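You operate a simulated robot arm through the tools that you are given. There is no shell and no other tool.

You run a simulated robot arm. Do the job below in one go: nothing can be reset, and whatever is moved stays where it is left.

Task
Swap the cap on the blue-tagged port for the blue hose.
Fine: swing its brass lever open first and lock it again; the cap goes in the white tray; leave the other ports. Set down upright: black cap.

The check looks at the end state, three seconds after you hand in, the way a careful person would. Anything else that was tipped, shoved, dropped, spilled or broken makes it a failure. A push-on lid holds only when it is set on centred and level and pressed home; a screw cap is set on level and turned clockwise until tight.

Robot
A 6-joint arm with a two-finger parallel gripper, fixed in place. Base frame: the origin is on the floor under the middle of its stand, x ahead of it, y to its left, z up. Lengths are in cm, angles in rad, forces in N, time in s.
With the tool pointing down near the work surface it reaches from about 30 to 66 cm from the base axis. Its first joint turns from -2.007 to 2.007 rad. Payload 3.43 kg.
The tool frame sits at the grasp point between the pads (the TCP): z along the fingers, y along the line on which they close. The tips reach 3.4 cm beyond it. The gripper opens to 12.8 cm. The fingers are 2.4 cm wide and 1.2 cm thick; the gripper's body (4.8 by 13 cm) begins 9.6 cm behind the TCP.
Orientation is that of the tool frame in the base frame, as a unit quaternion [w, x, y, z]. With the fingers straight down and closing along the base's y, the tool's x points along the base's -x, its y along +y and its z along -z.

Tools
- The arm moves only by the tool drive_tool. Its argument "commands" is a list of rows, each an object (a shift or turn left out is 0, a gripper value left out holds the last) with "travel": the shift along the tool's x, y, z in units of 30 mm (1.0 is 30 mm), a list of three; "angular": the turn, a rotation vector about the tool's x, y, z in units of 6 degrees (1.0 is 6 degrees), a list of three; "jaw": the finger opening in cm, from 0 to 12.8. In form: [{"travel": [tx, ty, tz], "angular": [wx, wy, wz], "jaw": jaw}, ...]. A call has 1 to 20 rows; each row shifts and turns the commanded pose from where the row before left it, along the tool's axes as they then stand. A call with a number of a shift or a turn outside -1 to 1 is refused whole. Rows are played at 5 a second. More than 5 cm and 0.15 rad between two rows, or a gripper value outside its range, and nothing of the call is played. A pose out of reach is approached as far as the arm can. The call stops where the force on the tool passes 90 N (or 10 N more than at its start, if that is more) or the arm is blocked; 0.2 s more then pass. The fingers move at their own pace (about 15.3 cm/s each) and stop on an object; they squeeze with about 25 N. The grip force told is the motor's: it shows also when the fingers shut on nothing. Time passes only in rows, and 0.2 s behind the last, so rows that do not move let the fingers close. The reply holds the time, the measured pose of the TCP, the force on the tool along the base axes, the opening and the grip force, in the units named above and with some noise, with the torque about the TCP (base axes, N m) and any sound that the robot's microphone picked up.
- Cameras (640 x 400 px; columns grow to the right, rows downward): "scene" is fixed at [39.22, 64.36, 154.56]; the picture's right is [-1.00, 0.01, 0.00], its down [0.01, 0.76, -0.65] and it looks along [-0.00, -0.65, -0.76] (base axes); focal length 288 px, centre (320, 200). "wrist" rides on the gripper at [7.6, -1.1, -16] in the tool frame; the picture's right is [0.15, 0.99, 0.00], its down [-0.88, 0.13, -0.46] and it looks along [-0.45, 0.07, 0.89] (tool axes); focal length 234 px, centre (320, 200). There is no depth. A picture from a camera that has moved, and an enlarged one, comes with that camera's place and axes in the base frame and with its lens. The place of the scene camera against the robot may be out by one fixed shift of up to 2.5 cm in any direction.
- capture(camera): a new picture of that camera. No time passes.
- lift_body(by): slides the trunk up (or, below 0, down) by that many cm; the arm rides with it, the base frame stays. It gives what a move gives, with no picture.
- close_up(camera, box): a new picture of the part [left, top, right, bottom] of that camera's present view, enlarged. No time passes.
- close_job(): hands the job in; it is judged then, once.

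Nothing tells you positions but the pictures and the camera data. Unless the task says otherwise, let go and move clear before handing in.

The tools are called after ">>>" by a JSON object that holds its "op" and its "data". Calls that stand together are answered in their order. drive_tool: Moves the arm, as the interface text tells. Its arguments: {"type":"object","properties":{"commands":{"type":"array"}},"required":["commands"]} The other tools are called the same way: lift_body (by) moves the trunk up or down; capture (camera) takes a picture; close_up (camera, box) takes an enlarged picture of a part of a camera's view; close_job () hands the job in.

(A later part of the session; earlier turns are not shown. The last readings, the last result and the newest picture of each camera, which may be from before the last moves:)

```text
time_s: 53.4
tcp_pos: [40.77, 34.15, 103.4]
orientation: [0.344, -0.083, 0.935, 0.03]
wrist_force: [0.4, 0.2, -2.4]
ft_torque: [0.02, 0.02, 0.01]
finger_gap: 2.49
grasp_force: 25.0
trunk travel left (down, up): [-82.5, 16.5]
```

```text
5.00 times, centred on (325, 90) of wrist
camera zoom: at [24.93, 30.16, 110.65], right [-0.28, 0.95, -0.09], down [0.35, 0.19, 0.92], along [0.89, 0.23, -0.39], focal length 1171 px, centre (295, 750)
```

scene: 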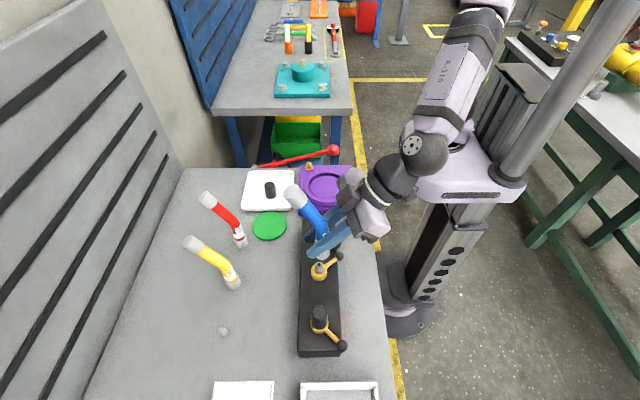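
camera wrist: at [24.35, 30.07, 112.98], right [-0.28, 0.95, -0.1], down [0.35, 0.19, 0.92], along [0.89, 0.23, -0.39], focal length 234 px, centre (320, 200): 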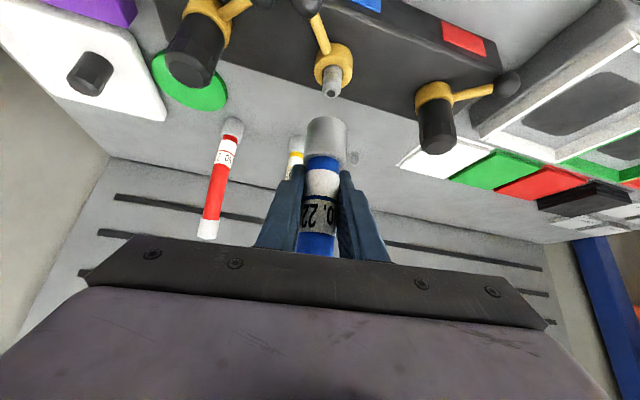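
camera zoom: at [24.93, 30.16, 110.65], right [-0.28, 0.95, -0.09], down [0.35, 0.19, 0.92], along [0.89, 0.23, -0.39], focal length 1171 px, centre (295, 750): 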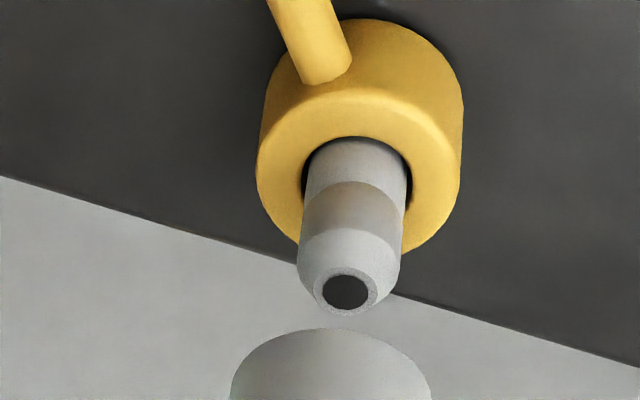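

Collar and nipple agree to within about 1 mm. The collar bottom is at z ≈ 97.9, about 2.5 cm above the nipple tip. I'll make a tiny correction and lower it to just above the tip.

>>> {"op": "drive_tool", "data": {"commands": [{"travel": [-0.012, 0.02, 0.011]}, {"travel": [0.215, 0, 0.254]}, {"travel": [0.19, 0, 0.225]}, {}]}}

>>> {"op": "close_up", "data": {"camera": "wrist", "box": [295, 50, 355, 130]}}

>>> {"op": "close_up", "data": {"camera": "scene", "box": [305, 240, 335, 270]}}

```text
time_s: 54.4
tcp_pos: [40.64, 34.2, 101.41]
orientation: [0.342, -0.082, 0.936, 0.03]
wrist_force: [0.0, 0.4, -2.2]
ft_torque: [-0.01, 0.03, 0.01]
finger_gap: 2.47
grasp_force: 24.8
trunk travel left (down, up): [-82.5, 16.5]
```

```text
5.00 times, centred on (325, 90) of wrist
camera zoom: at [24.93, 30.27, 108.79], right [-0.28, 0.95, -0.09], down [0.35, 0.19, 0.92], along [0.89, 0.23, -0.39], focal length 1171 px, centre (295, 750)
```

zoom: 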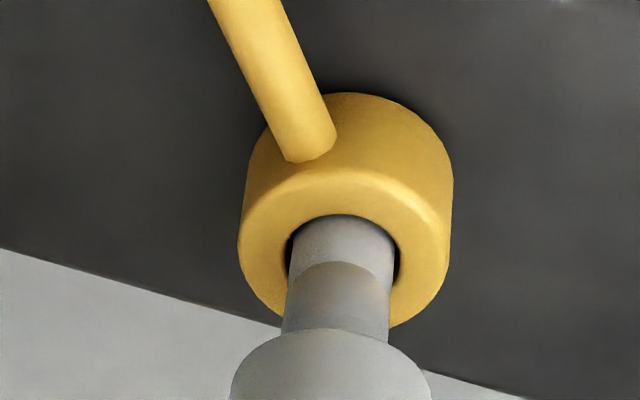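

```text
13.33 times, centred on (320, 255) of scene
camera zoom: at [39.22, 64.36, 154.56], right [-1.0, 0.01, 0.0], down [0.01, 0.76, -0.65], along [0.0, -0.65, -0.76], focal length 3842 px, centre (320, -533)
```

zoom: 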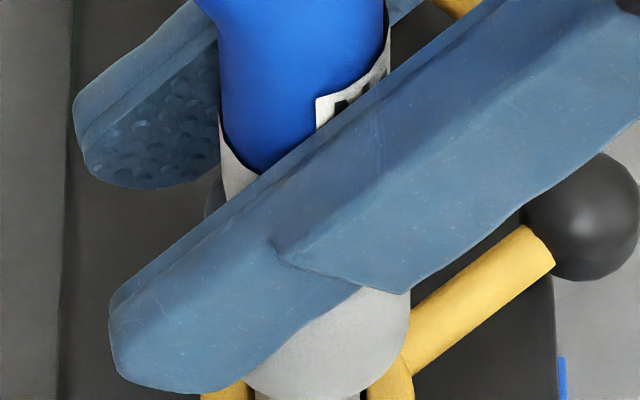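

The alignment still looks good. I'll lower the collar onto the nipple in small steps, watching the force.

>>> {"op": "drive_tool", "data": {"commands": [{"travel": [0.0645, 0, 0.0762]}, {"travel": [0.0645, 0, 0.0762]}, {}]}}

>>> {"op": "drive_tool", "data": {"commands": [{"travel": [0.0645, 0, 0.0762]}, {"travel": [0.0645, 0, 0.0762]}, {}]}}

```text
time_s: 55.2
tcp_pos: [40.63, 34.1, 100.95]
orientation: [0.343, -0.082, 0.935, 0.03]
wrist_force: [-0.4, 0.2, -2.7]
ft_torque: [-0.02, 0.02, 0.03]
finger_gap: 2.48
grasp_force: 25.2
trunk travel left (down, up): [-82.5, 16.5]
```

```text
time_s: 56.0
tcp_pos: [40.69, 34.23, 100.32]
orientation: [0.344, -0.083, 0.935, 0.031]
wrist_force: [-0.3, 0.0, -2.9]
ft_torque: [0.04, 0.0, 0.03]
finger_gap: 2.49
grasp_force: 25.0
trunk travel left (down, up): [-82.5, 16.5]
```

There's no resistance, and the collar should now be starting over the tip. I'll look before going further.

>>> {"op": "close_up", "data": {"camera": "wrist", "box": [295, 50, 355, 130]}}

>>> {"op": "close_up", "data": {"camera": "scene", "box": [300, 240, 340, 280]}}

```text
5.00 times, centred on (325, 90) of wrist
camera zoom: at [25.0, 30.25, 107.58], right [-0.28, 0.95, -0.09], down [0.35, 0.19, 0.92], along [0.89, 0.23, -0.39], focal length 1171 px, centre (295, 750)
```

zoom: 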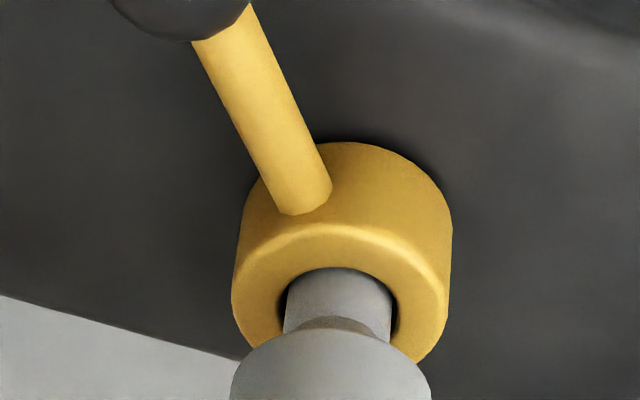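

```text
10.00 times, centred on (320, 260) of scene
camera zoom: at [39.22, 64.36, 154.56], right [-1.0, 0.01, 0.0], down [0.01, 0.76, -0.65], along [0.0, -0.65, -0.76], focal length 2881 px, centre (320, -400)
```

zoom: 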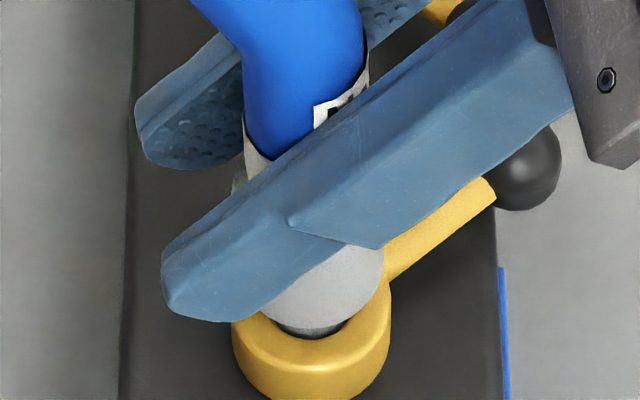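

The nipple is entering the collar and everything is concentric. I'll keep lowering it in small steps until it seats.

>>> {"op": "drive_tool", "data": {"commands": [{"travel": [0.0645, 0, 0.0762]}, {"travel": [0.0645, 0, 0.0762]}, {"travel": [0.0645, 0, 0.0762]}, {}]}}

```text
time_s: 57.0
tcp_pos: [40.64, 34.13, 99.41]
orientation: [0.343, -0.083, 0.935, 0.03]
wrist_force: [0.1, -0.3, -2.3]
ft_torque: [0.01, -0.02, 0.01]
finger_gap: 2.45
grasp_force: 25.1
trunk travel left (down, up): [-82.5, 16.5]
```

>>> {"op": "drive_tool", "data": {"commands": [{"travel": [0.0645, 0, 0.0762]}, {"travel": [0.043, 0, 0.0508]}, {}]}}

>>> {"op": "close_up", "data": {"camera": "scene", "box": [300, 240, 340, 280]}}

>>> {"op": "close_up", "data": {"camera": "wrist", "box": [285, 60, 365, 200]}}

```text
time_s: 57.8
tcp_pos: [40.71, 34.15, 98.8]
orientation: [0.343, -0.082, 0.935, 0.03]
wrist_force: [-1.7, -0.6, -4.0]
ft_torque: [0.12, -0.16, -0.05]
finger_gap: 2.47
grasp_force: 24.9
trunk travel left (down, up): [-82.5, 16.5]
```

```text
10.00 times, centred on (320, 260) of scene
camera zoom: at [39.22, 64.36, 154.56], right [-1.0, 0.01, 0.0], down [0.01, 0.76, -0.65], along [0.0, -0.65, -0.76], focal length 2881 px, centre (320, -400)
```

zoom: 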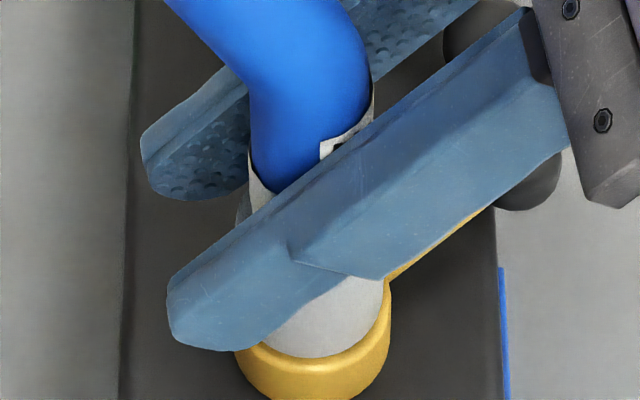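

```text
2.86 times, centred on (325, 130) of wrist
camera zoom: at [24.94, 30.21, 106.14], right [-0.28, 0.95, -0.09], down [0.35, 0.19, 0.92], along [0.89, 0.23, -0.39], focal length 669 px, centre (306, 400)
```

zoom: 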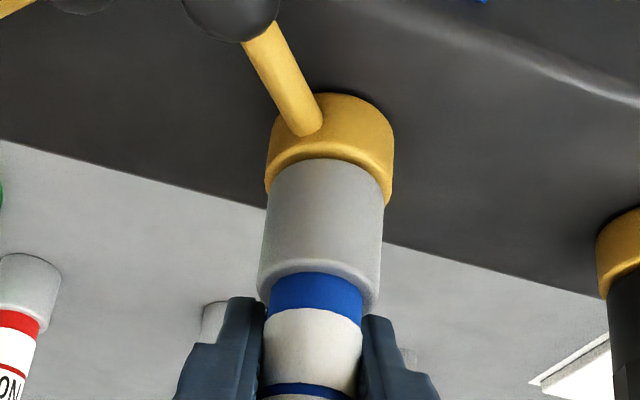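

The collar is almost on the ring, with only light contact forces. I'll keep stepping down gently to seat it.

>>> {"op": "drive_tool", "data": {"commands": [{"travel": [0.043, 0, 0.0508]}, {"travel": [0.043, 0, 0.0508]}, {}]}}

```text
time_s: 58.6
tcp_pos: [40.63, 34.13, 98.82]
orientation: [0.347, -0.082, 0.934, 0.033]
wrist_force: [-2.3, -2.6, 21.8]
ft_torque: [-0.3, 0.33, 0.06]
finger_gap: 2.47
grasp_force: 25.1
trunk travel left (down, up): [-82.5, 16.5]
```

The upward force is now 22 N with no further travel, which matches the expected seating height. I'll check whether the collar is flush on the ring.

>>> {"op": "close_up", "data": {"camera": "wrist", "box": [295, 70, 355, 150]}}

>>> {"op": "close_up", "data": {"camera": "scene", "box": [300, 240, 340, 280]}}

```text
5.00 times, centred on (325, 110) of wrist
camera zoom: at [24.9, 30.17, 106.01], right [-0.28, 0.95, -0.09], down [0.34, 0.19, 0.92], along [0.9, 0.23, -0.38], focal length 1171 px, centre (295, 650)
```

zoom: 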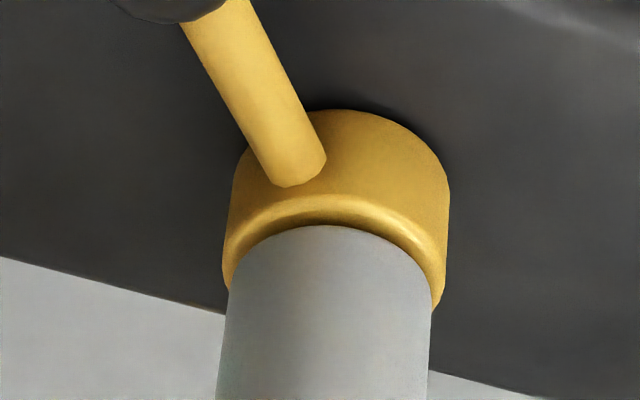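

```text
10.00 times, centred on (320, 260) of scene
camera zoom: at [39.22, 64.36, 154.56], right [-1.0, 0.01, 0.0], down [0.01, 0.76, -0.65], along [0.0, -0.65, -0.76], focal length 2881 px, centre (320, -400)
```

zoom: 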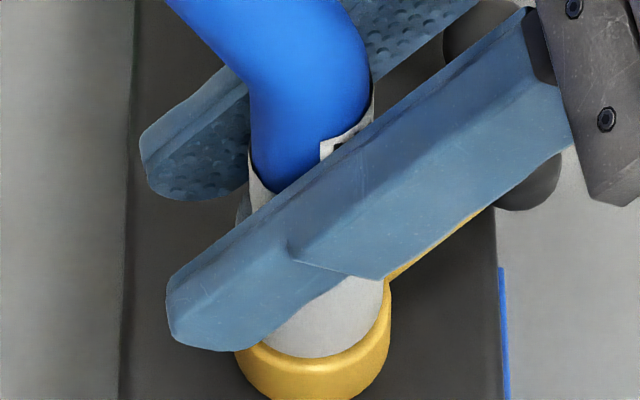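

There still seems to be a thin gap between the collar and the ring, so it isn't fully home yet. I'll press a bit harder in small steps.

>>> {"op": "drive_tool", "data": {"commands": [{"travel": [0.0215, 0, 0.0254]}, {"travel": [0.0215, 0, 0.0254]}, {}]}}

>>> {"op": "close_up", "data": {"camera": "wrist", "box": [295, 70, 355, 150]}}

```text
time_s: 59.4
tcp_pos: [40.66, 34.11, 98.87]
orientation: [0.348, -0.082, 0.933, 0.034]
wrist_force: [0.4, -2.6, 37.0]
ft_torque: [-0.41, 0.17, 0.04]
finger_gap: 2.48
grasp_force: 25.1
trunk travel left (down, up): [-82.5, 16.5]
```

```text
5.00 times, centred on (325, 110) of wrist
camera zoom: at [24.88, 30.16, 105.96], right [-0.28, 0.96, -0.09], down [0.34, 0.19, 0.92], along [0.9, 0.23, -0.38], focal length 1171 px, centre (295, 650)
```

zoom: 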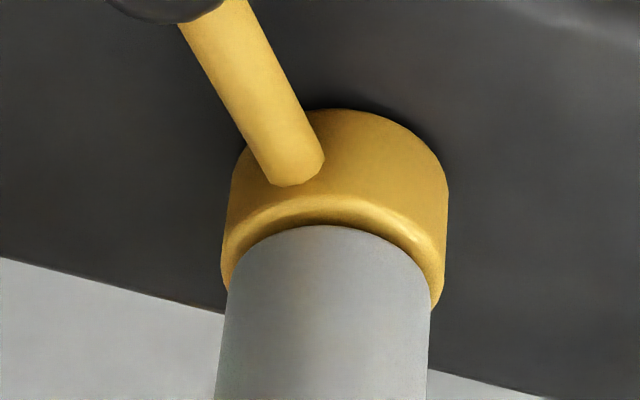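

It holds firm at 37 N with no further motion. I'll look at the joint very closely from both sides to decide whether that's fully seated.

>>> {"op": "close_up", "data": {"camera": "wrist", "box": [305, 85, 345, 125]}}

>>> {"op": "close_up", "data": {"camera": "scene", "box": [308, 262, 334, 284]}}

>>> {"op": "close_up", "data": {"camera": "scene", "box": [305, 300, 335, 340]}}

>>> {"op": "close_up", "data": {"camera": "wrist", "box": [390, 50, 510, 170]}}

```text
10.00 times, centred on (325, 105) of wrist
camera zoom: at [24.88, 30.16, 105.96], right [-0.28, 0.96, -0.09], down [0.34, 0.19, 0.92], along [0.9, 0.23, -0.38], focal length 2342 px, centre (270, 1150)
```

zoom: 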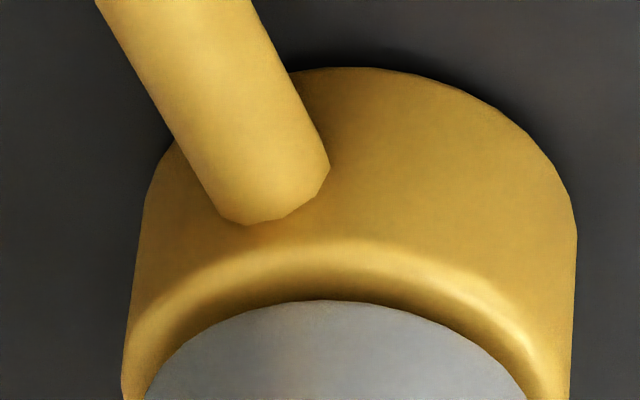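

```text
16.00 times, centred on (321, 273) of scene
camera zoom: at [39.22, 64.36, 154.56], right [-1.0, 0.01, 0.0], down [0.01, 0.76, -0.65], along [0.0, -0.65, -0.76], focal length 4610 px, centre (304, -968)
```

zoom: 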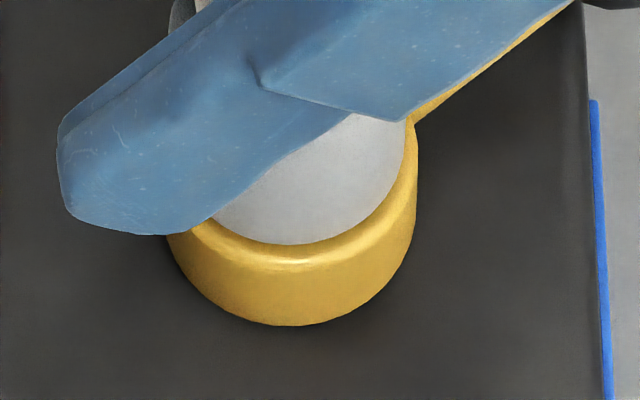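

```text
10.00 times, centred on (320, 320) of scene
camera zoom: at [39.22, 64.36, 154.56], right [-1.0, 0.01, 0.0], down [0.01, 0.76, -0.65], along [0.0, -0.65, -0.76], focal length 2881 px, centre (320, -1000)
```

zoom: 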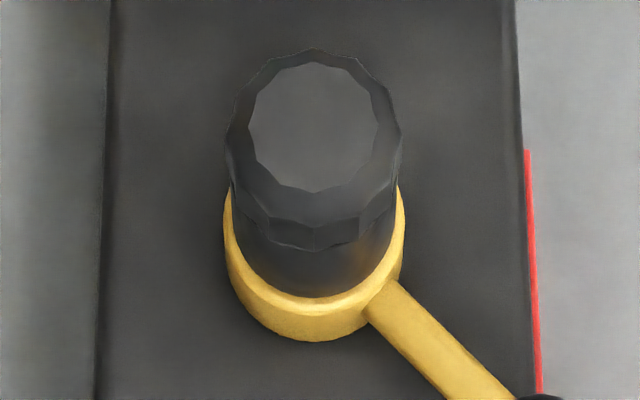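

```text
3.33 times, centred on (450, 110) of wrist
camera zoom: at [24.88, 30.16, 105.96], right [-0.28, 0.96, -0.09], down [0.34, 0.19, 0.92], along [0.9, 0.23, -0.38], focal length 781 px, centre (-113, 500)
```

zoom: 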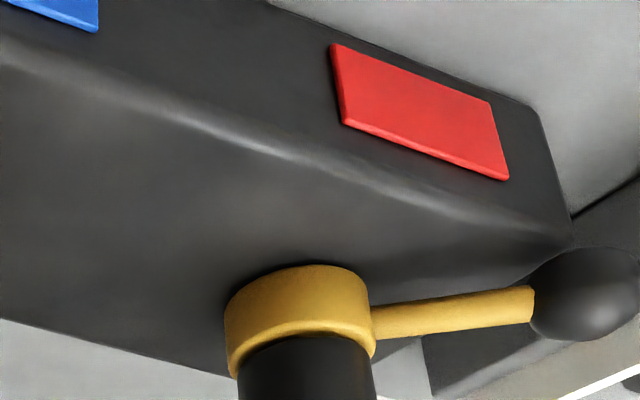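

The ring looks flush all round from the scene side, and the contact is hard. I'll relax most of the downward push, so the fingers don't jump when opened, and read the force.

>>> {"op": "drive_tool", "data": {"commands": [{"travel": [-0.043, 0, -0.0508]}, {"travel": [-0.0323, 0, -0.0381]}, {}]}}

```text
time_s: 60.2
tcp_pos: [40.75, 34.15, 98.82]
orientation: [0.344, -0.082, 0.935, 0.031]
wrist_force: [2.8, 0.1, 22.0]
ft_torque: [0.01, -0.36, 0.03]
finger_gap: 2.46
grasp_force: 24.8
trunk travel left (down, up): [-82.5, 16.5]
```

>>> {"op": "drive_tool", "data": {"commands": [{"travel": [-0.043, 0, -0.0508]}, {"travel": [-0.0215, 0, -0.0254]}, {}]}}

>>> {"op": "close_up", "data": {"camera": "wrist", "box": [295, 70, 355, 150]}}

```text
time_s: 61.0
tcp_pos: [40.7, 33.98, 98.75]
orientation: [0.342, -0.083, 0.936, 0.029]
wrist_force: [3.2, 1.1, -0.6]
ft_torque: [0.47, -0.68, 0.11]
finger_gap: 2.45
grasp_force: 25.0
trunk travel left (down, up): [-82.5, 16.5]
```

```text
5.00 times, centred on (325, 110) of wrist
camera zoom: at [24.98, 30.22, 106.14], right [-0.28, 0.95, -0.1], down [0.35, 0.2, 0.92], along [0.89, 0.23, -0.39], focal length 1171 px, centre (295, 650)
```

zoom: 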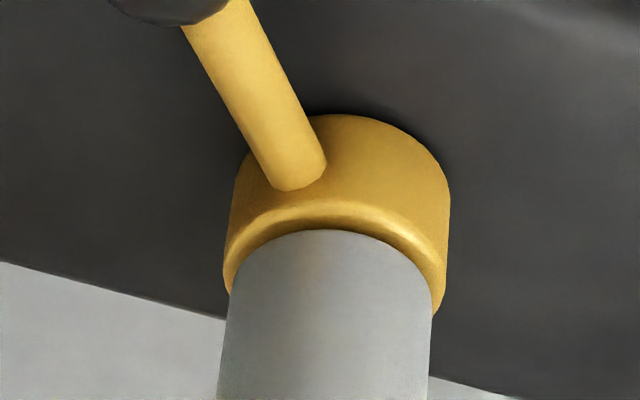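

The vertical load is gone and only a small couple remains, meaning the nipple now holds the hose's orientation. I'll open the fingers slightly so it settles on its own.

>>> {"op": "drive_tool", "data": {"commands": [{"jaw": 2.8}, {"jaw": 3.4}, {"jaw": 4.5}, {}]}}

>>> {"op": "close_up", "data": {"camera": "wrist", "box": [285, 60, 365, 200]}}

>>> {"op": "close_up", "data": {"camera": "wrist", "box": [295, 70, 355, 150]}}

>>> {"op": "close_up", "data": {"camera": "scene", "box": [270, 200, 370, 300]}}

```text
time_s: 62.0
tcp_pos: [40.74, 34.2, 98.94]
orientation: [0.344, -0.083, 0.935, 0.031]
wrist_force: [-0.7, -1.3, -0.4]
ft_torque: [0.01, 0.0, -0.06]
finger_gap: 4.51
grasp_force: 0.1
trunk travel left (down, up): [-82.5, 16.5]
```

```text
2.86 times, centred on (325, 130) of wrist
camera zoom: at [25.0, 30.24, 106.27], right [-0.28, 0.95, -0.09], down [0.35, 0.19, 0.92], along [0.89, 0.23, -0.39], focal length 669 px, centre (306, 400)
```

zoom: 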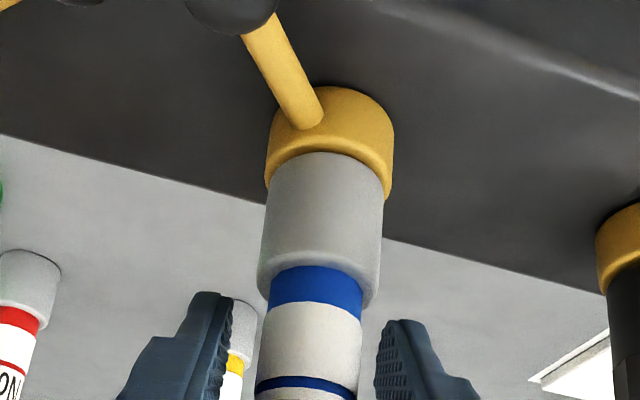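

```text
5.00 times, centred on (325, 110) of wrist
camera zoom: at [25.0, 30.24, 106.27], right [-0.28, 0.95, -0.09], down [0.35, 0.19, 0.92], along [0.89, 0.23, -0.39], focal length 1171 px, centre (295, 650)
```

zoom: 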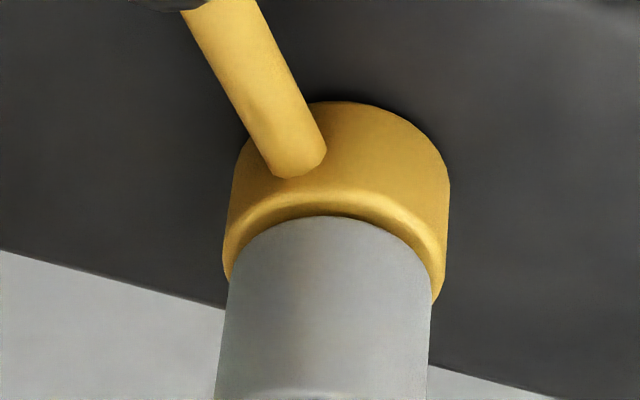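

```text
4.00 times, centred on (320, 250) of scene
camera zoom: at [39.22, 64.36, 154.56], right [-1.0, 0.01, 0.0], down [0.01, 0.76, -0.65], along [0.0, -0.65, -0.76], focal length 1152 px, centre (320, 0)
```

zoom: 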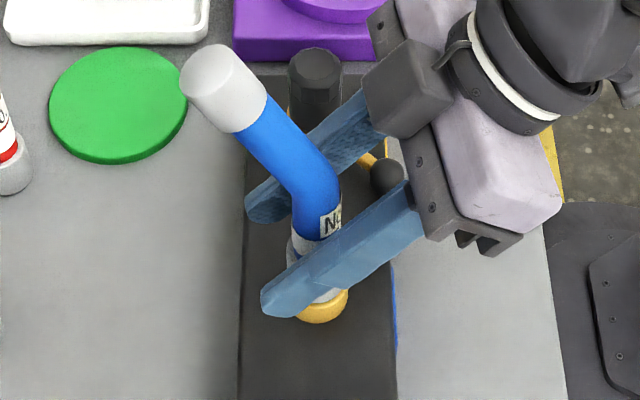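

The hose stays put and upright after release. It's resting on the ring with the nipple inside. I'll back straight out along the tool axis with the fingers wider.

>>> {"op": "drive_tool", "data": {"commands": [{"jaw": 6}, {"travel": [0, 0, -0.5]}, {"travel": [0, 0, -0.8]}, {"travel": [0, 0, -0.8]}, {"travel": [0, 0, -0.8]}, {}]}}

>>> {"op": "capture", "data": {"camera": "wrist"}}

>>> {"op": "capture", "data": {"camera": "scene"}}

```text
time_s: 63.4
tcp_pos: [35.27, 33.16, 105.59]
orientation: [0.343, -0.083, 0.935, 0.031]
wrist_force: [-0.6, 0.2, -0.7]
ft_torque: [-0.02, 0.0, 0.05]
finger_gap: 5.98
grasp_force: 0.0
trunk travel left (down, up): [-82.5, 16.5]
```

```text
taken
camera wrist: at [19.53, 29.3, 112.83], right [-0.28, 0.95, -0.1], down [0.35, 0.19, 0.92], along [0.89, 0.23, -0.39], focal length 234 px, centre (320, 200)
```

wrist: 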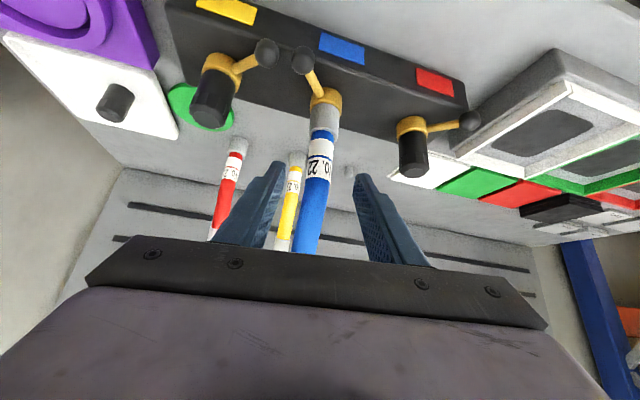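

```text
taken
```

scene: 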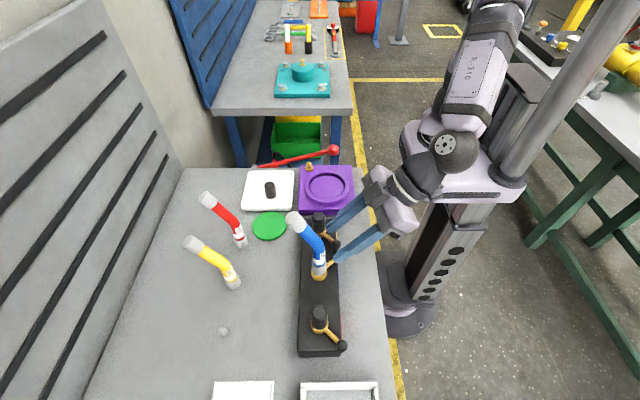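

>>> {"op": "close_up", "data": {"camera": "scene", "box": [280, 200, 360, 300]}}

>>> {"op": "close_up", "data": {"camera": "wrist", "box": [260, 30, 380, 180]}}

>>> {"op": "close_up", "data": {"camera": "scene", "box": [305, 250, 345, 290]}}

```text
4.00 times, centred on (320, 250) of scene
camera zoom: at [39.22, 64.36, 154.56], right [-1.0, 0.01, 0.0], down [0.01, 0.76, -0.65], along [0.0, -0.65, -0.76], focal length 1152 px, centre (320, 0)
```

zoom: 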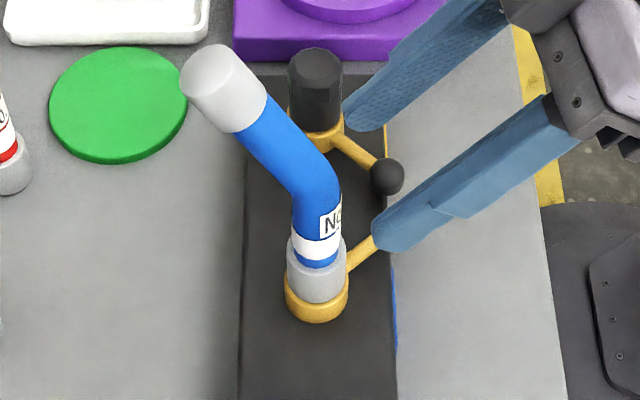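

```text
2.67 times, centred on (320, 105) of wrist
camera zoom: at [19.53, 29.3, 112.83], right [-0.28, 0.95, -0.1], down [0.35, 0.19, 0.92], along [0.89, 0.23, -0.39], focal length 624 px, centre (320, 453)
```

zoom: 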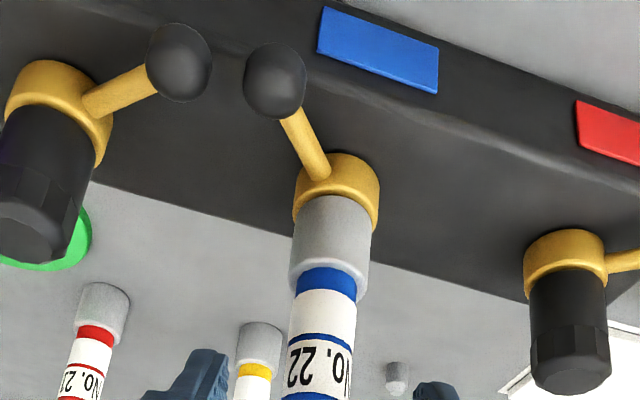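

```text
10.00 times, centred on (325, 270) of scene
camera zoom: at [39.22, 64.36, 154.56], right [-1.0, 0.01, 0.0], down [0.01, 0.76, -0.65], along [0.0, -0.65, -0.76], focal length 2881 px, centre (270, -500)
```

zoom: 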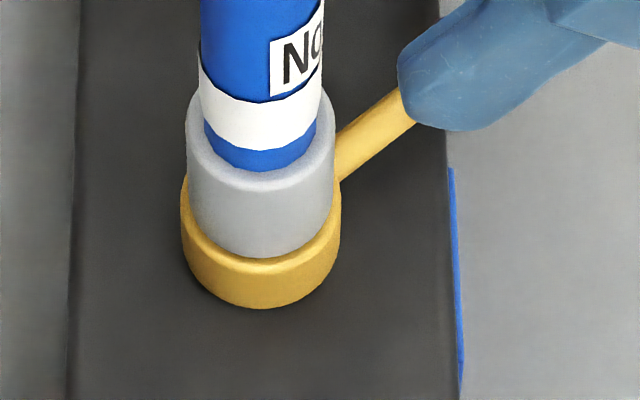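

The hose looks properly seated and upright on the ring. Now the lever has to be locked again. I'll close the fingers and move to a point above and in front of the inner side of the lever arm, away from the yellow lever.

>>> {"op": "drive_tool", "data": {"commands": [{"jaw": 0}, {}, {"travel": [0.697, -0.424, 0.305]}, {"travel": [0.697, -0.424, 0.305]}, {"travel": [0.697, -0.424, 0.305]}, {}]}}

>>> {"op": "capture", "data": {"camera": "wrist"}}

>>> {"op": "close_up", "data": {"camera": "scene", "box": [280, 200, 380, 300]}}

```text
time_s: 64.8
tcp_pos: [32.84, 28.93, 99.43]
orientation: [0.343, -0.083, 0.935, 0.031]
wrist_force: [0.5, 0.2, -0.2]
ft_torque: [-0.03, 0.02, 0.0]
finger_gap: 0.01
grasp_force: 25.2
trunk travel left (down, up): [-82.5, 16.5]
```

```text
taken
camera wrist: at [17.13, 25.04, 106.73], right [-0.28, 0.95, -0.09], down [0.35, 0.19, 0.92], along [0.89, 0.23, -0.39], focal length 234 px, centre (320, 200)
```

wrist: 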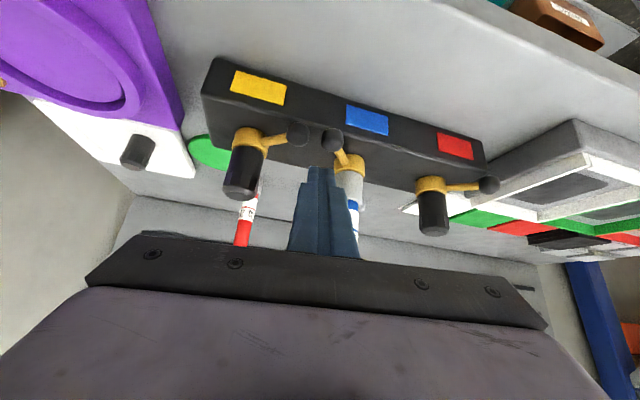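

```text
4.00 times, centred on (330, 250) of scene
camera zoom: at [39.22, 64.36, 154.56], right [-1.0, 0.01, 0.0], down [0.01, 0.76, -0.65], along [0.0, -0.65, -0.76], focal length 1152 px, centre (280, 0)
```

zoom: 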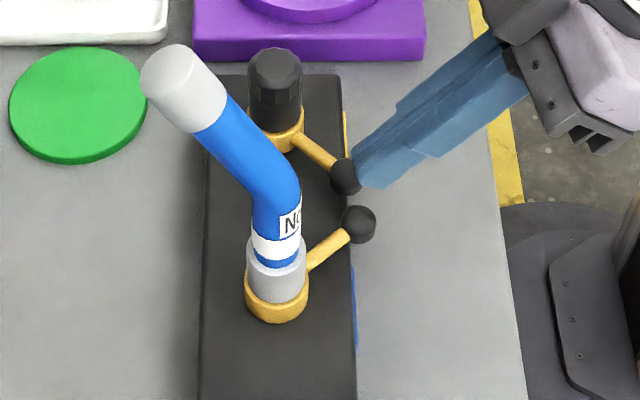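

The path along the tool axis passes above both balls with about 0.6 cm to spare. I'll advance, shifting slightly away from the lever arm first, and check before the last part.

>>> {"op": "drive_tool", "data": {"commands": [{"travel": [0, -0.13, 0.5]}, {"travel": [0, 0, 0.5]}, {"travel": [0, 0, 0.4]}, {}]}}

>>> {"op": "close_up", "data": {"camera": "wrist", "box": [250, 80, 390, 260]}}

>>> {"op": "close_up", "data": {"camera": "scene", "box": [300, 230, 360, 290]}}

```text
time_s: 65.8
tcp_pos: [35.75, 28.99, 96.3]
orientation: [0.343, -0.082, 0.935, 0.03]
wrist_force: [-0.9, 0.5, -0.1]
ft_torque: [0.02, 0.01, 0.02]
finger_gap: 0.0
grasp_force: 25.4
trunk travel left (down, up): [-82.5, 16.5]
```

```text
2.22 times, centred on (320, 170) of wrist
camera zoom: at [19.93, 25.09, 103.47], right [-0.28, 0.95, -0.09], down [0.35, 0.19, 0.92], along [0.89, 0.23, -0.39], focal length 520 px, centre (320, 267)
```

zoom: 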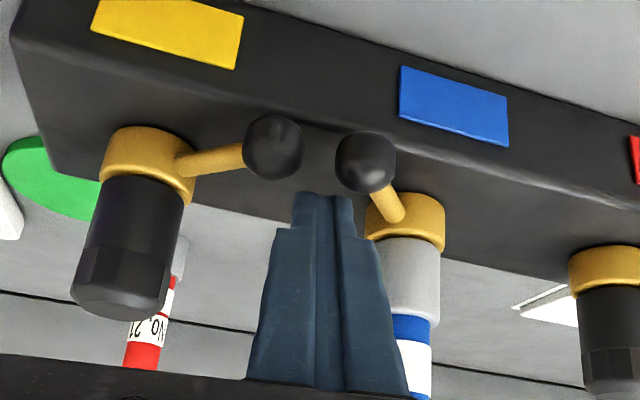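

```text
6.67 times, centred on (330, 260) of scene
camera zoom: at [39.22, 64.36, 154.56], right [-1.0, 0.01, 0.0], down [0.01, 0.76, -0.65], along [0.0, -0.65, -0.76], focal length 1921 px, centre (253, -200)
```

zoom: 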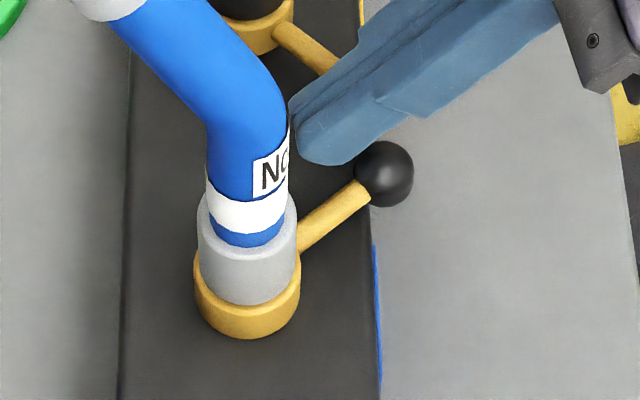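

The fingertips are dropping into the clear space behind the two balls, next to the lever arm. I'll finish the approach.

>>> {"op": "drive_tool", "data": {"commands": [{"travel": [0, 0, 0.3]}, {"travel": [0, 0, 0.3]}, {}]}}

>>> {"op": "close_up", "data": {"camera": "wrist", "box": [250, 80, 390, 260]}}

>>> {"op": "close_up", "data": {"camera": "scene", "box": [300, 230, 360, 290]}}

```text
time_s: 66.6
tcp_pos: [36.74, 29.29, 94.83]
orientation: [0.343, -0.082, 0.935, 0.03]
wrist_force: [-0.2, 0.6, -0.5]
ft_torque: [0.0, -0.01, 0.01]
finger_gap: 0.03
grasp_force: 25.1
trunk travel left (down, up): [-82.5, 16.5]
```

```text
2.22 times, centred on (320, 170) of wrist
camera zoom: at [21.08, 25.29, 102.12], right [-0.28, 0.95, -0.09], down [0.35, 0.19, 0.92], along [0.89, 0.23, -0.39], focal length 520 px, centre (320, 267)
```

zoom: 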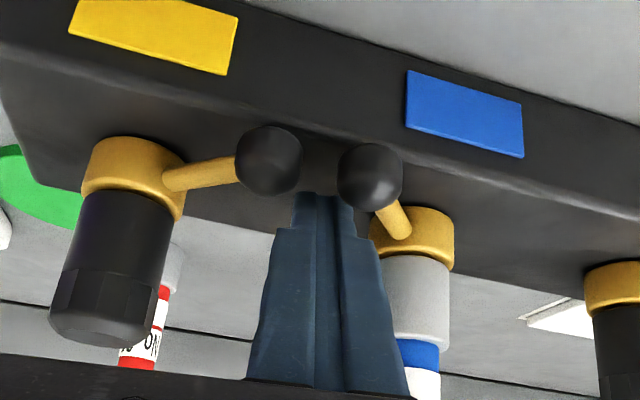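

```text
6.67 times, centred on (330, 260) of scene
camera zoom: at [39.22, 64.36, 154.56], right [-1.0, 0.01, 0.0], down [0.01, 0.76, -0.65], along [0.0, -0.65, -0.76], focal length 1921 px, centre (253, -200)
```

zoom: 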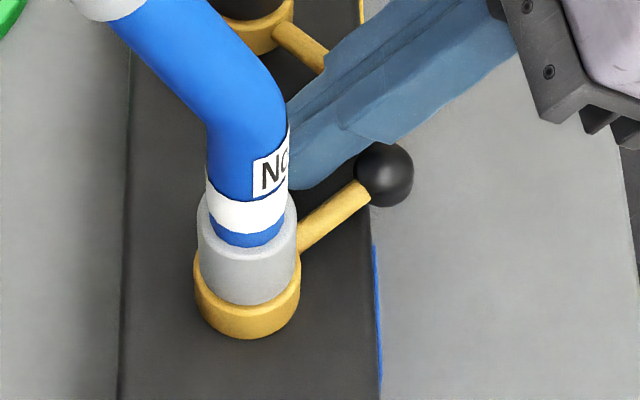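

The fingertips are alongside the lever arm. I'll push the arm gently clockwise (toward +y), starting away from the yellow lever.

>>> {"op": "drive_tool", "data": {"commands": [{"travel": [0.012, 0.176, -0.01]}, {"travel": [0.07, 0.21, -0.059]}, {"travel": [0.07, 0.21, -0.059]}, {}]}}

>>> {"op": "close_up", "data": {"camera": "wrist", "box": [250, 80, 390, 260]}}

>>> {"op": "close_up", "data": {"camera": "scene", "box": [300, 230, 360, 290]}}

```text
time_s: 67.6
tcp_pos: [35.85, 30.97, 94.8]
orientation: [0.344, -0.082, 0.935, 0.03]
wrist_force: [0.3, 0.0, 0.7]
ft_torque: [-0.01, -0.03, -0.03]
finger_gap: 0.0
grasp_force: 25.6
trunk travel left (down, up): [-82.5, 16.5]
```

```text
2.22 times, centred on (320, 170) of wrist
camera zoom: at [20.16, 26.93, 102.12], right [-0.28, 0.95, -0.09], down [0.35, 0.19, 0.92], along [0.89, 0.23, -0.39], focal length 520 px, centre (320, 267)
```

zoom: 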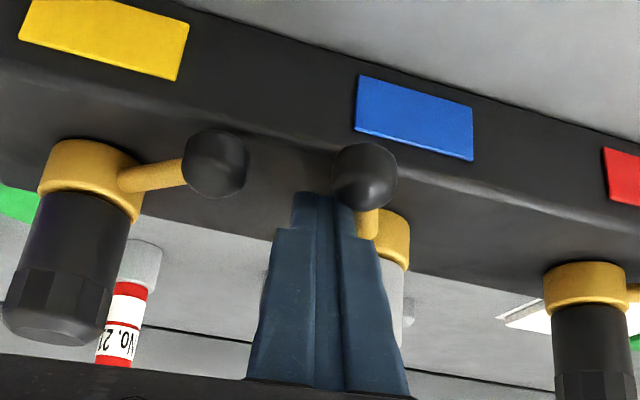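

```text
6.67 times, centred on (330, 260) of scene
camera zoom: at [39.22, 64.36, 154.56], right [-1.0, 0.01, 0.0], down [0.01, 0.76, -0.65], along [0.0, -0.65, -0.76], focal length 1921 px, centre (253, -200)
```

zoom: 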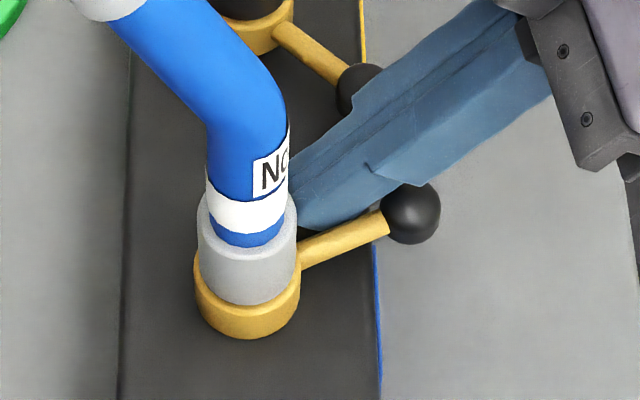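

The lever is at about 200° and moving easily, and the hose is undisturbed. I'll continue along the arc, keeping the tips clear of the hose collar.

>>> {"op": "drive_tool", "data": {"commands": [{"travel": [0.06, 0.171, -0.051]}, {"travel": [0.061, 0.172, -0.052]}, {"travel": [0.007, 0.137, -0.006]}, {"travel": [0.007, 0.137, -0.006]}, {}]}}

>>> {"op": "close_up", "data": {"camera": "wrist", "box": [250, 80, 390, 260]}}

>>> {"op": "close_up", "data": {"camera": "scene", "box": [300, 230, 360, 290]}}

```text
time_s: 68.8
tcp_pos: [35.08, 32.61, 94.9]
orientation: [0.344, -0.083, 0.935, 0.03]
wrist_force: [0.6, -0.2, -0.1]
ft_torque: [0.01, 0.0, 0.01]
finger_gap: 0.0
grasp_force: 24.8
trunk travel left (down, up): [-82.5, 16.5]
```

```text
2.22 times, centred on (320, 170) of wrist
camera zoom: at [19.29, 28.71, 102.12], right [-0.28, 0.95, -0.09], down [0.35, 0.19, 0.92], along [0.89, 0.23, -0.39], focal length 520 px, centre (320, 267)
```

zoom: 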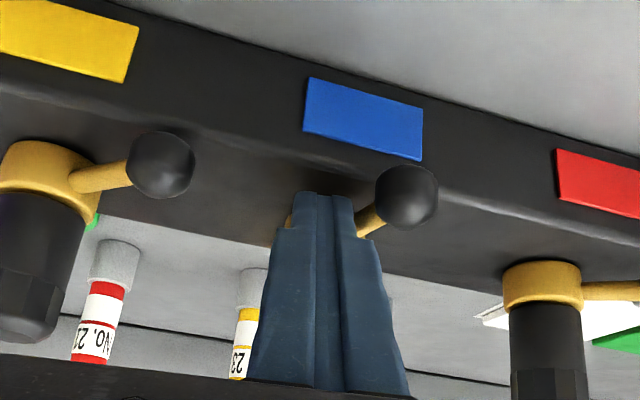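

```text
6.67 times, centred on (330, 260) of scene
camera zoom: at [39.22, 64.36, 154.56], right [-1.0, 0.01, 0.0], down [0.01, 0.76, -0.65], along [0.0, -0.65, -0.76], focal length 1921 px, centre (253, -200)
```

zoom: 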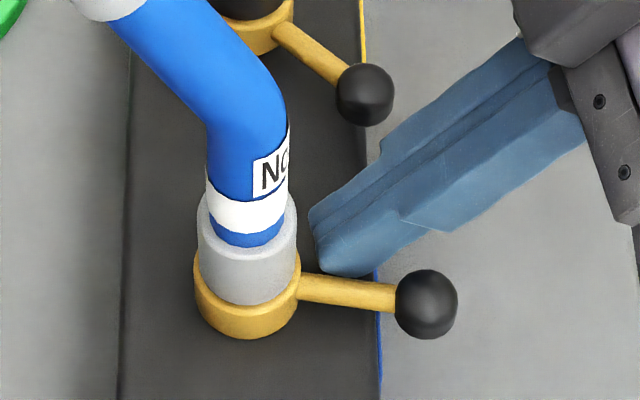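

The lever is at about 167°. I'll continue toward the locked position.

>>> {"op": "drive_tool", "data": {"commands": [{"travel": [0.034, 0.201, -0.03]}, {"travel": [0.034, 0.201, -0.03]}, {"travel": [-0.013, 0.19, 0.011]}, {}]}}

>>> {"op": "close_up", "data": {"camera": "wrist", "box": [250, 80, 390, 260]}}

>>> {"op": "close_up", "data": {"camera": "scene", "box": [300, 230, 360, 290]}}

```text
time_s: 69.8
tcp_pos: [34.54, 34.24, 94.77]
orientation: [0.344, -0.082, 0.935, 0.031]
wrist_force: [-0.6, -1.4, 1.0]
ft_torque: [-0.01, 0.03, -0.04]
finger_gap: 0.0
grasp_force: 25.2
trunk travel left (down, up): [-82.5, 16.5]
```

```text
2.22 times, centred on (320, 170) of wrist
camera zoom: at [18.8, 30.4, 102.13], right [-0.28, 0.95, -0.09], down [0.35, 0.19, 0.92], along [0.89, 0.23, -0.39], focal length 520 px, centre (320, 267)
```

zoom: 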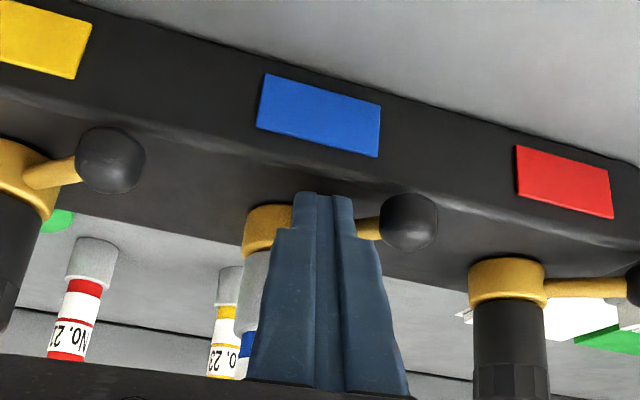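

```text
6.67 times, centred on (330, 260) of scene
camera zoom: at [39.22, 64.36, 154.56], right [-1.0, 0.01, 0.0], down [0.01, 0.76, -0.65], along [0.0, -0.65, -0.76], focal length 1921 px, centre (253, -200)
```

zoom: 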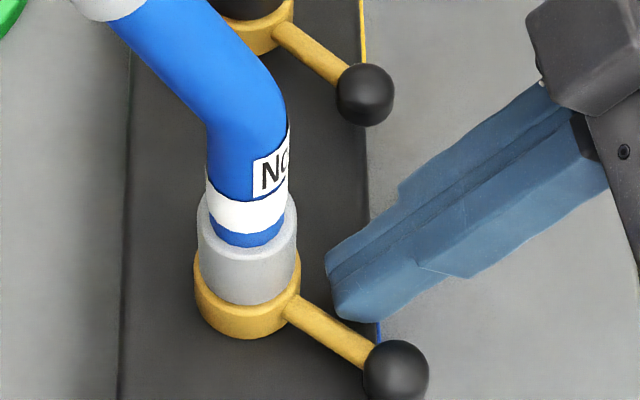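

The lever is now close to the angle of its locked neighbours. I'll push the last part in small steps until I feel the stop.

>>> {"op": "drive_tool", "data": {"commands": [{"travel": [-0.007, 0.1, 0.006]}, {"travel": [-0.007, 0.1, 0.006]}, {}]}}

>>> {"op": "drive_tool", "data": {"commands": [{"travel": [-0.004, 0.06, 0.003]}, {}]}}

>>> {"op": "close_up", "data": {"camera": "scene", "box": [300, 230, 360, 290]}}

```text
time_s: 70.6
tcp_pos: [34.51, 34.78, 94.94]
orientation: [0.344, -0.081, 0.935, 0.03]
wrist_force: [0.1, -2.3, 1.4]
ft_torque: [-0.01, -0.07, -0.06]
finger_gap: 0.01
grasp_force: 25.1
trunk travel left (down, up): [-82.5, 16.5]
```

```text
time_s: 71.2
tcp_pos: [34.44, 34.96, 94.95]
orientation: [0.344, -0.083, 0.935, 0.03]
wrist_force: [0.3, -3.8, 0.2]
ft_torque: [-0.03, -0.01, -0.06]
finger_gap: 0.03
grasp_force: 25.1
trunk travel left (down, up): [-82.5, 16.5]
```

```text
6.67 times, centred on (330, 260) of scene
camera zoom: at [39.22, 64.36, 154.56], right [-1.0, 0.01, 0.0], down [0.01, 0.76, -0.65], along [0.0, -0.65, -0.76], focal length 1921 px, centre (253, -200)
```

zoom: 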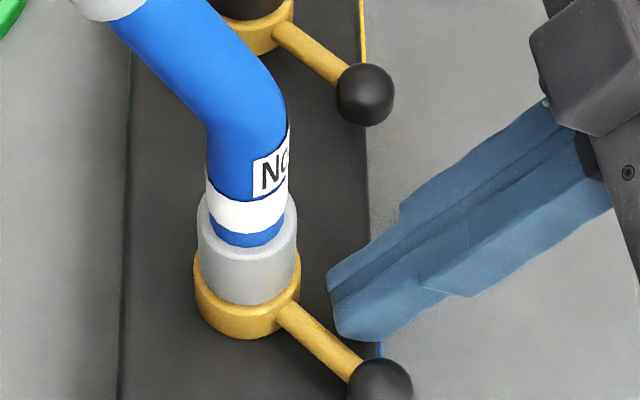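

There's light resistance of about 4 N as it nears the stop. A few more small steps.

>>> {"op": "drive_tool", "data": {"commands": [{"travel": [-0.004, 0.06, 0.003]}, {}]}}

>>> {"op": "drive_tool", "data": {"commands": [{"travel": [-0.004, 0.06, 0.003]}, {}]}}

>>> {"op": "close_up", "data": {"camera": "scene", "box": [290, 220, 360, 360]}}

>>> {"op": "close_up", "data": {"camera": "wrist", "box": [200, 60, 460, 260]}}

```text
time_s: 71.8
tcp_pos: [34.4, 35.2, 94.77]
orientation: [0.344, -0.082, 0.935, 0.03]
wrist_force: [0.9, -6.2, 3.0]
ft_torque: [-0.09, -0.09, -0.19]
finger_gap: 0.02
grasp_force: 24.9
trunk travel left (down, up): [-82.5, 16.5]
```

```text
time_s: 72.4
tcp_pos: [34.35, 35.18, 94.96]
orientation: [0.344, -0.082, 0.935, 0.03]
wrist_force: [1.1, -12.1, 4.0]
ft_torque: [-0.18, -0.07, -0.32]
finger_gap: 0.0
grasp_force: 25.1
trunk travel left (down, up): [-82.5, 16.5]
```

```text
2.86 times, centred on (325, 290) of scene
camera zoom: at [39.22, 64.36, 154.56], right [-1.0, 0.01, 0.0], down [0.01, 0.76, -0.65], along [0.0, -0.65, -0.76], focal length 823 px, centre (306, -57)
```

zoom: 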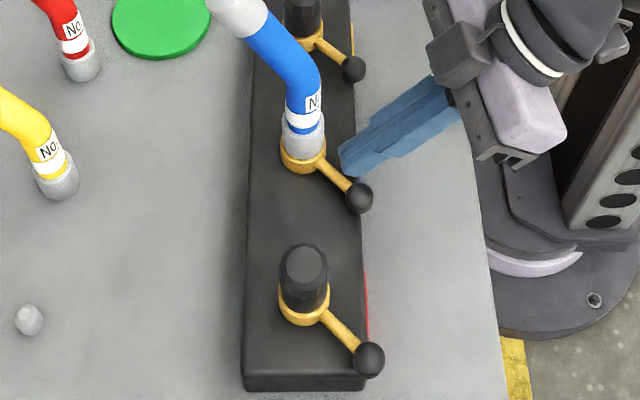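

```text
2.00 times, centred on (330, 160) of wrist
camera zoom: at [18.68, 31.31, 102.18], right [-0.28, 0.95, -0.09], down [0.35, 0.19, 0.92], along [0.89, 0.22, -0.39], focal length 468 px, centre (300, 280)
```

zoom: 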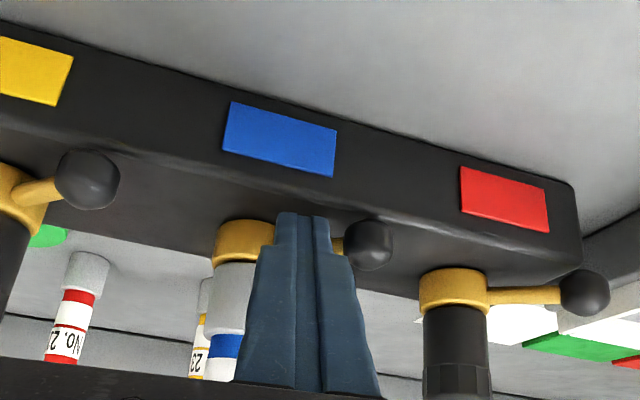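

The force rose to 12 N with no more travel, and the ball is back at its original picture position. That's the locked stop. I'll verify closely against the other two levers.

>>> {"op": "close_up", "data": {"camera": "scene", "box": [305, 250, 355, 300]}}

>>> {"op": "close_up", "data": {"camera": "scene", "box": [305, 305, 355, 355]}}

```text
8.00 times, centred on (330, 275) of scene
camera zoom: at [39.22, 64.36, 154.56], right [-1.0, 0.01, 0.0], down [0.01, 0.76, -0.65], along [0.0, -0.65, -0.76], focal length 2305 px, centre (240, -400)
```

zoom: 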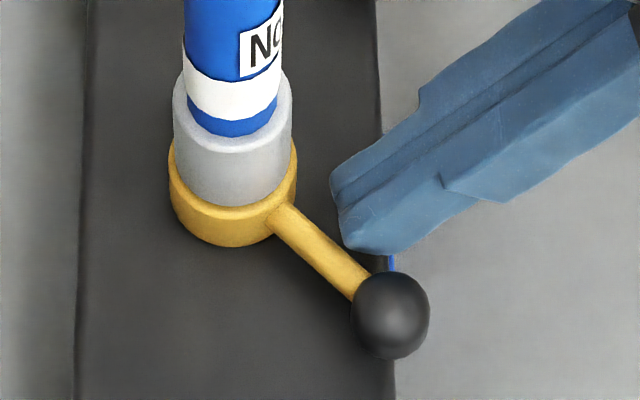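

```text
8.00 times, centred on (330, 330) of scene
camera zoom: at [39.22, 64.36, 154.56], right [-1.0, 0.01, 0.0], down [0.01, 0.76, -0.65], along [0.0, -0.65, -0.76], focal length 2305 px, centre (240, -840)
```

zoom: 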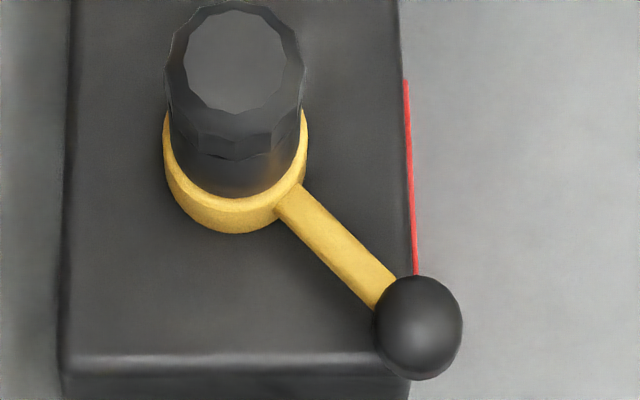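

The lever is locked at the same angle as its neighbours. I'll back the fingers off sideways, then retreat along the tool axis.

>>> {"op": "drive_tool", "data": {"commands": [{"travel": [0, -0.15, 0]}, {"travel": [0, -0.1, -0.3]}, {"travel": [0, 0, -0.7]}, {"travel": [0, 0, -0.7]}, {"travel": [0, 0, -0.7]}, {}]}}

>>> {"op": "capture", "data": {"camera": "wrist"}}

>>> {"op": "capture", "data": {"camera": "scene"}}

>>> {"op": "close_up", "data": {"camera": "wrist", "box": [270, 60, 420, 210]}}

>>> {"op": "close_up", "data": {"camera": "scene", "box": [280, 200, 360, 300]}}

```text
time_s: 73.8
tcp_pos: [29.91, 33.91, 100.4]
orientation: [0.343, -0.082, 0.935, 0.03]
wrist_force: [0.3, 0.4, 0.4]
ft_torque: [-0.01, 0.0, -0.02]
finger_gap: 0.01
grasp_force: 24.7
trunk travel left (down, up): [-82.5, 16.5]
```

```text
taken
camera wrist: at [14.18, 29.98, 107.66], right [-0.28, 0.95, -0.09], down [0.35, 0.19, 0.92], along [0.89, 0.23, -0.39], focal length 234 px, centre (320, 200)
```

wrist: 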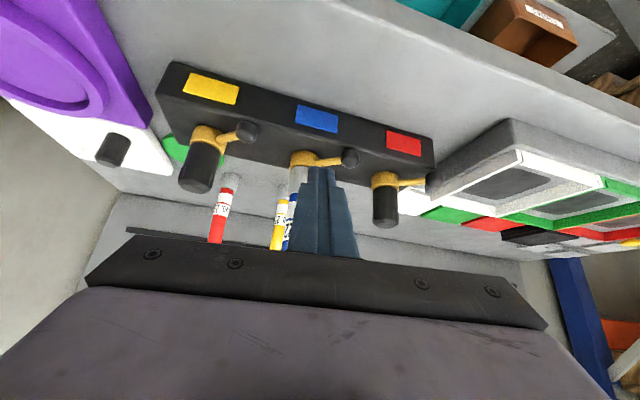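

```text
taken
```

scene: 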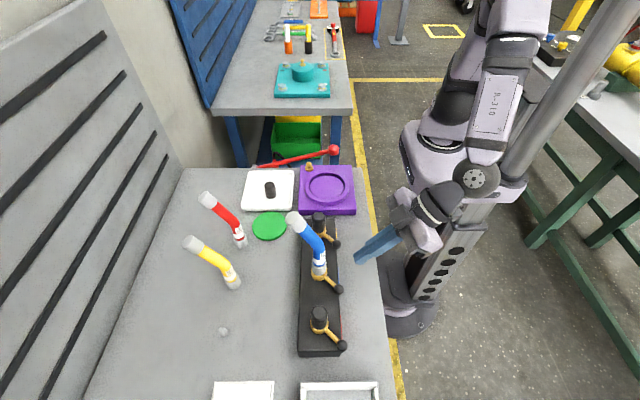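

```text
2.67 times, centred on (345, 135) of wrist
camera zoom: at [14.18, 29.98, 107.66], right [-0.28, 0.95, -0.09], down [0.35, 0.19, 0.92], along [0.89, 0.23, -0.39], focal length 624 px, centre (253, 373)
```

zoom: 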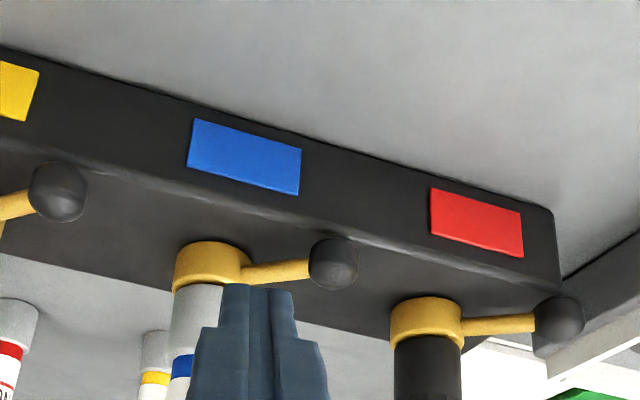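

```text
4.00 times, centred on (320, 250) of scene
camera zoom: at [39.22, 64.36, 154.56], right [-1.0, 0.01, 0.0], down [0.01, 0.76, -0.65], along [0.0, -0.65, -0.76], focal length 1152 px, centre (320, 0)
```

zoom: 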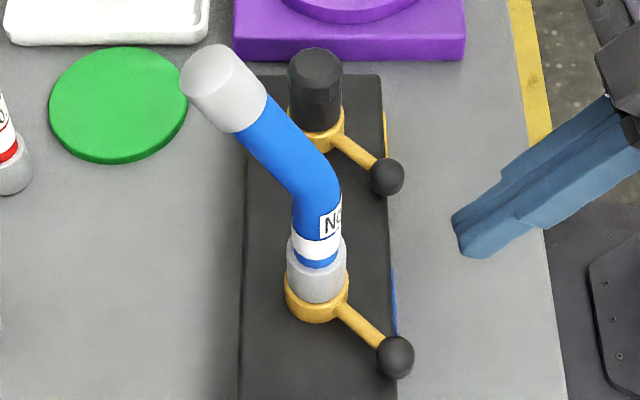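

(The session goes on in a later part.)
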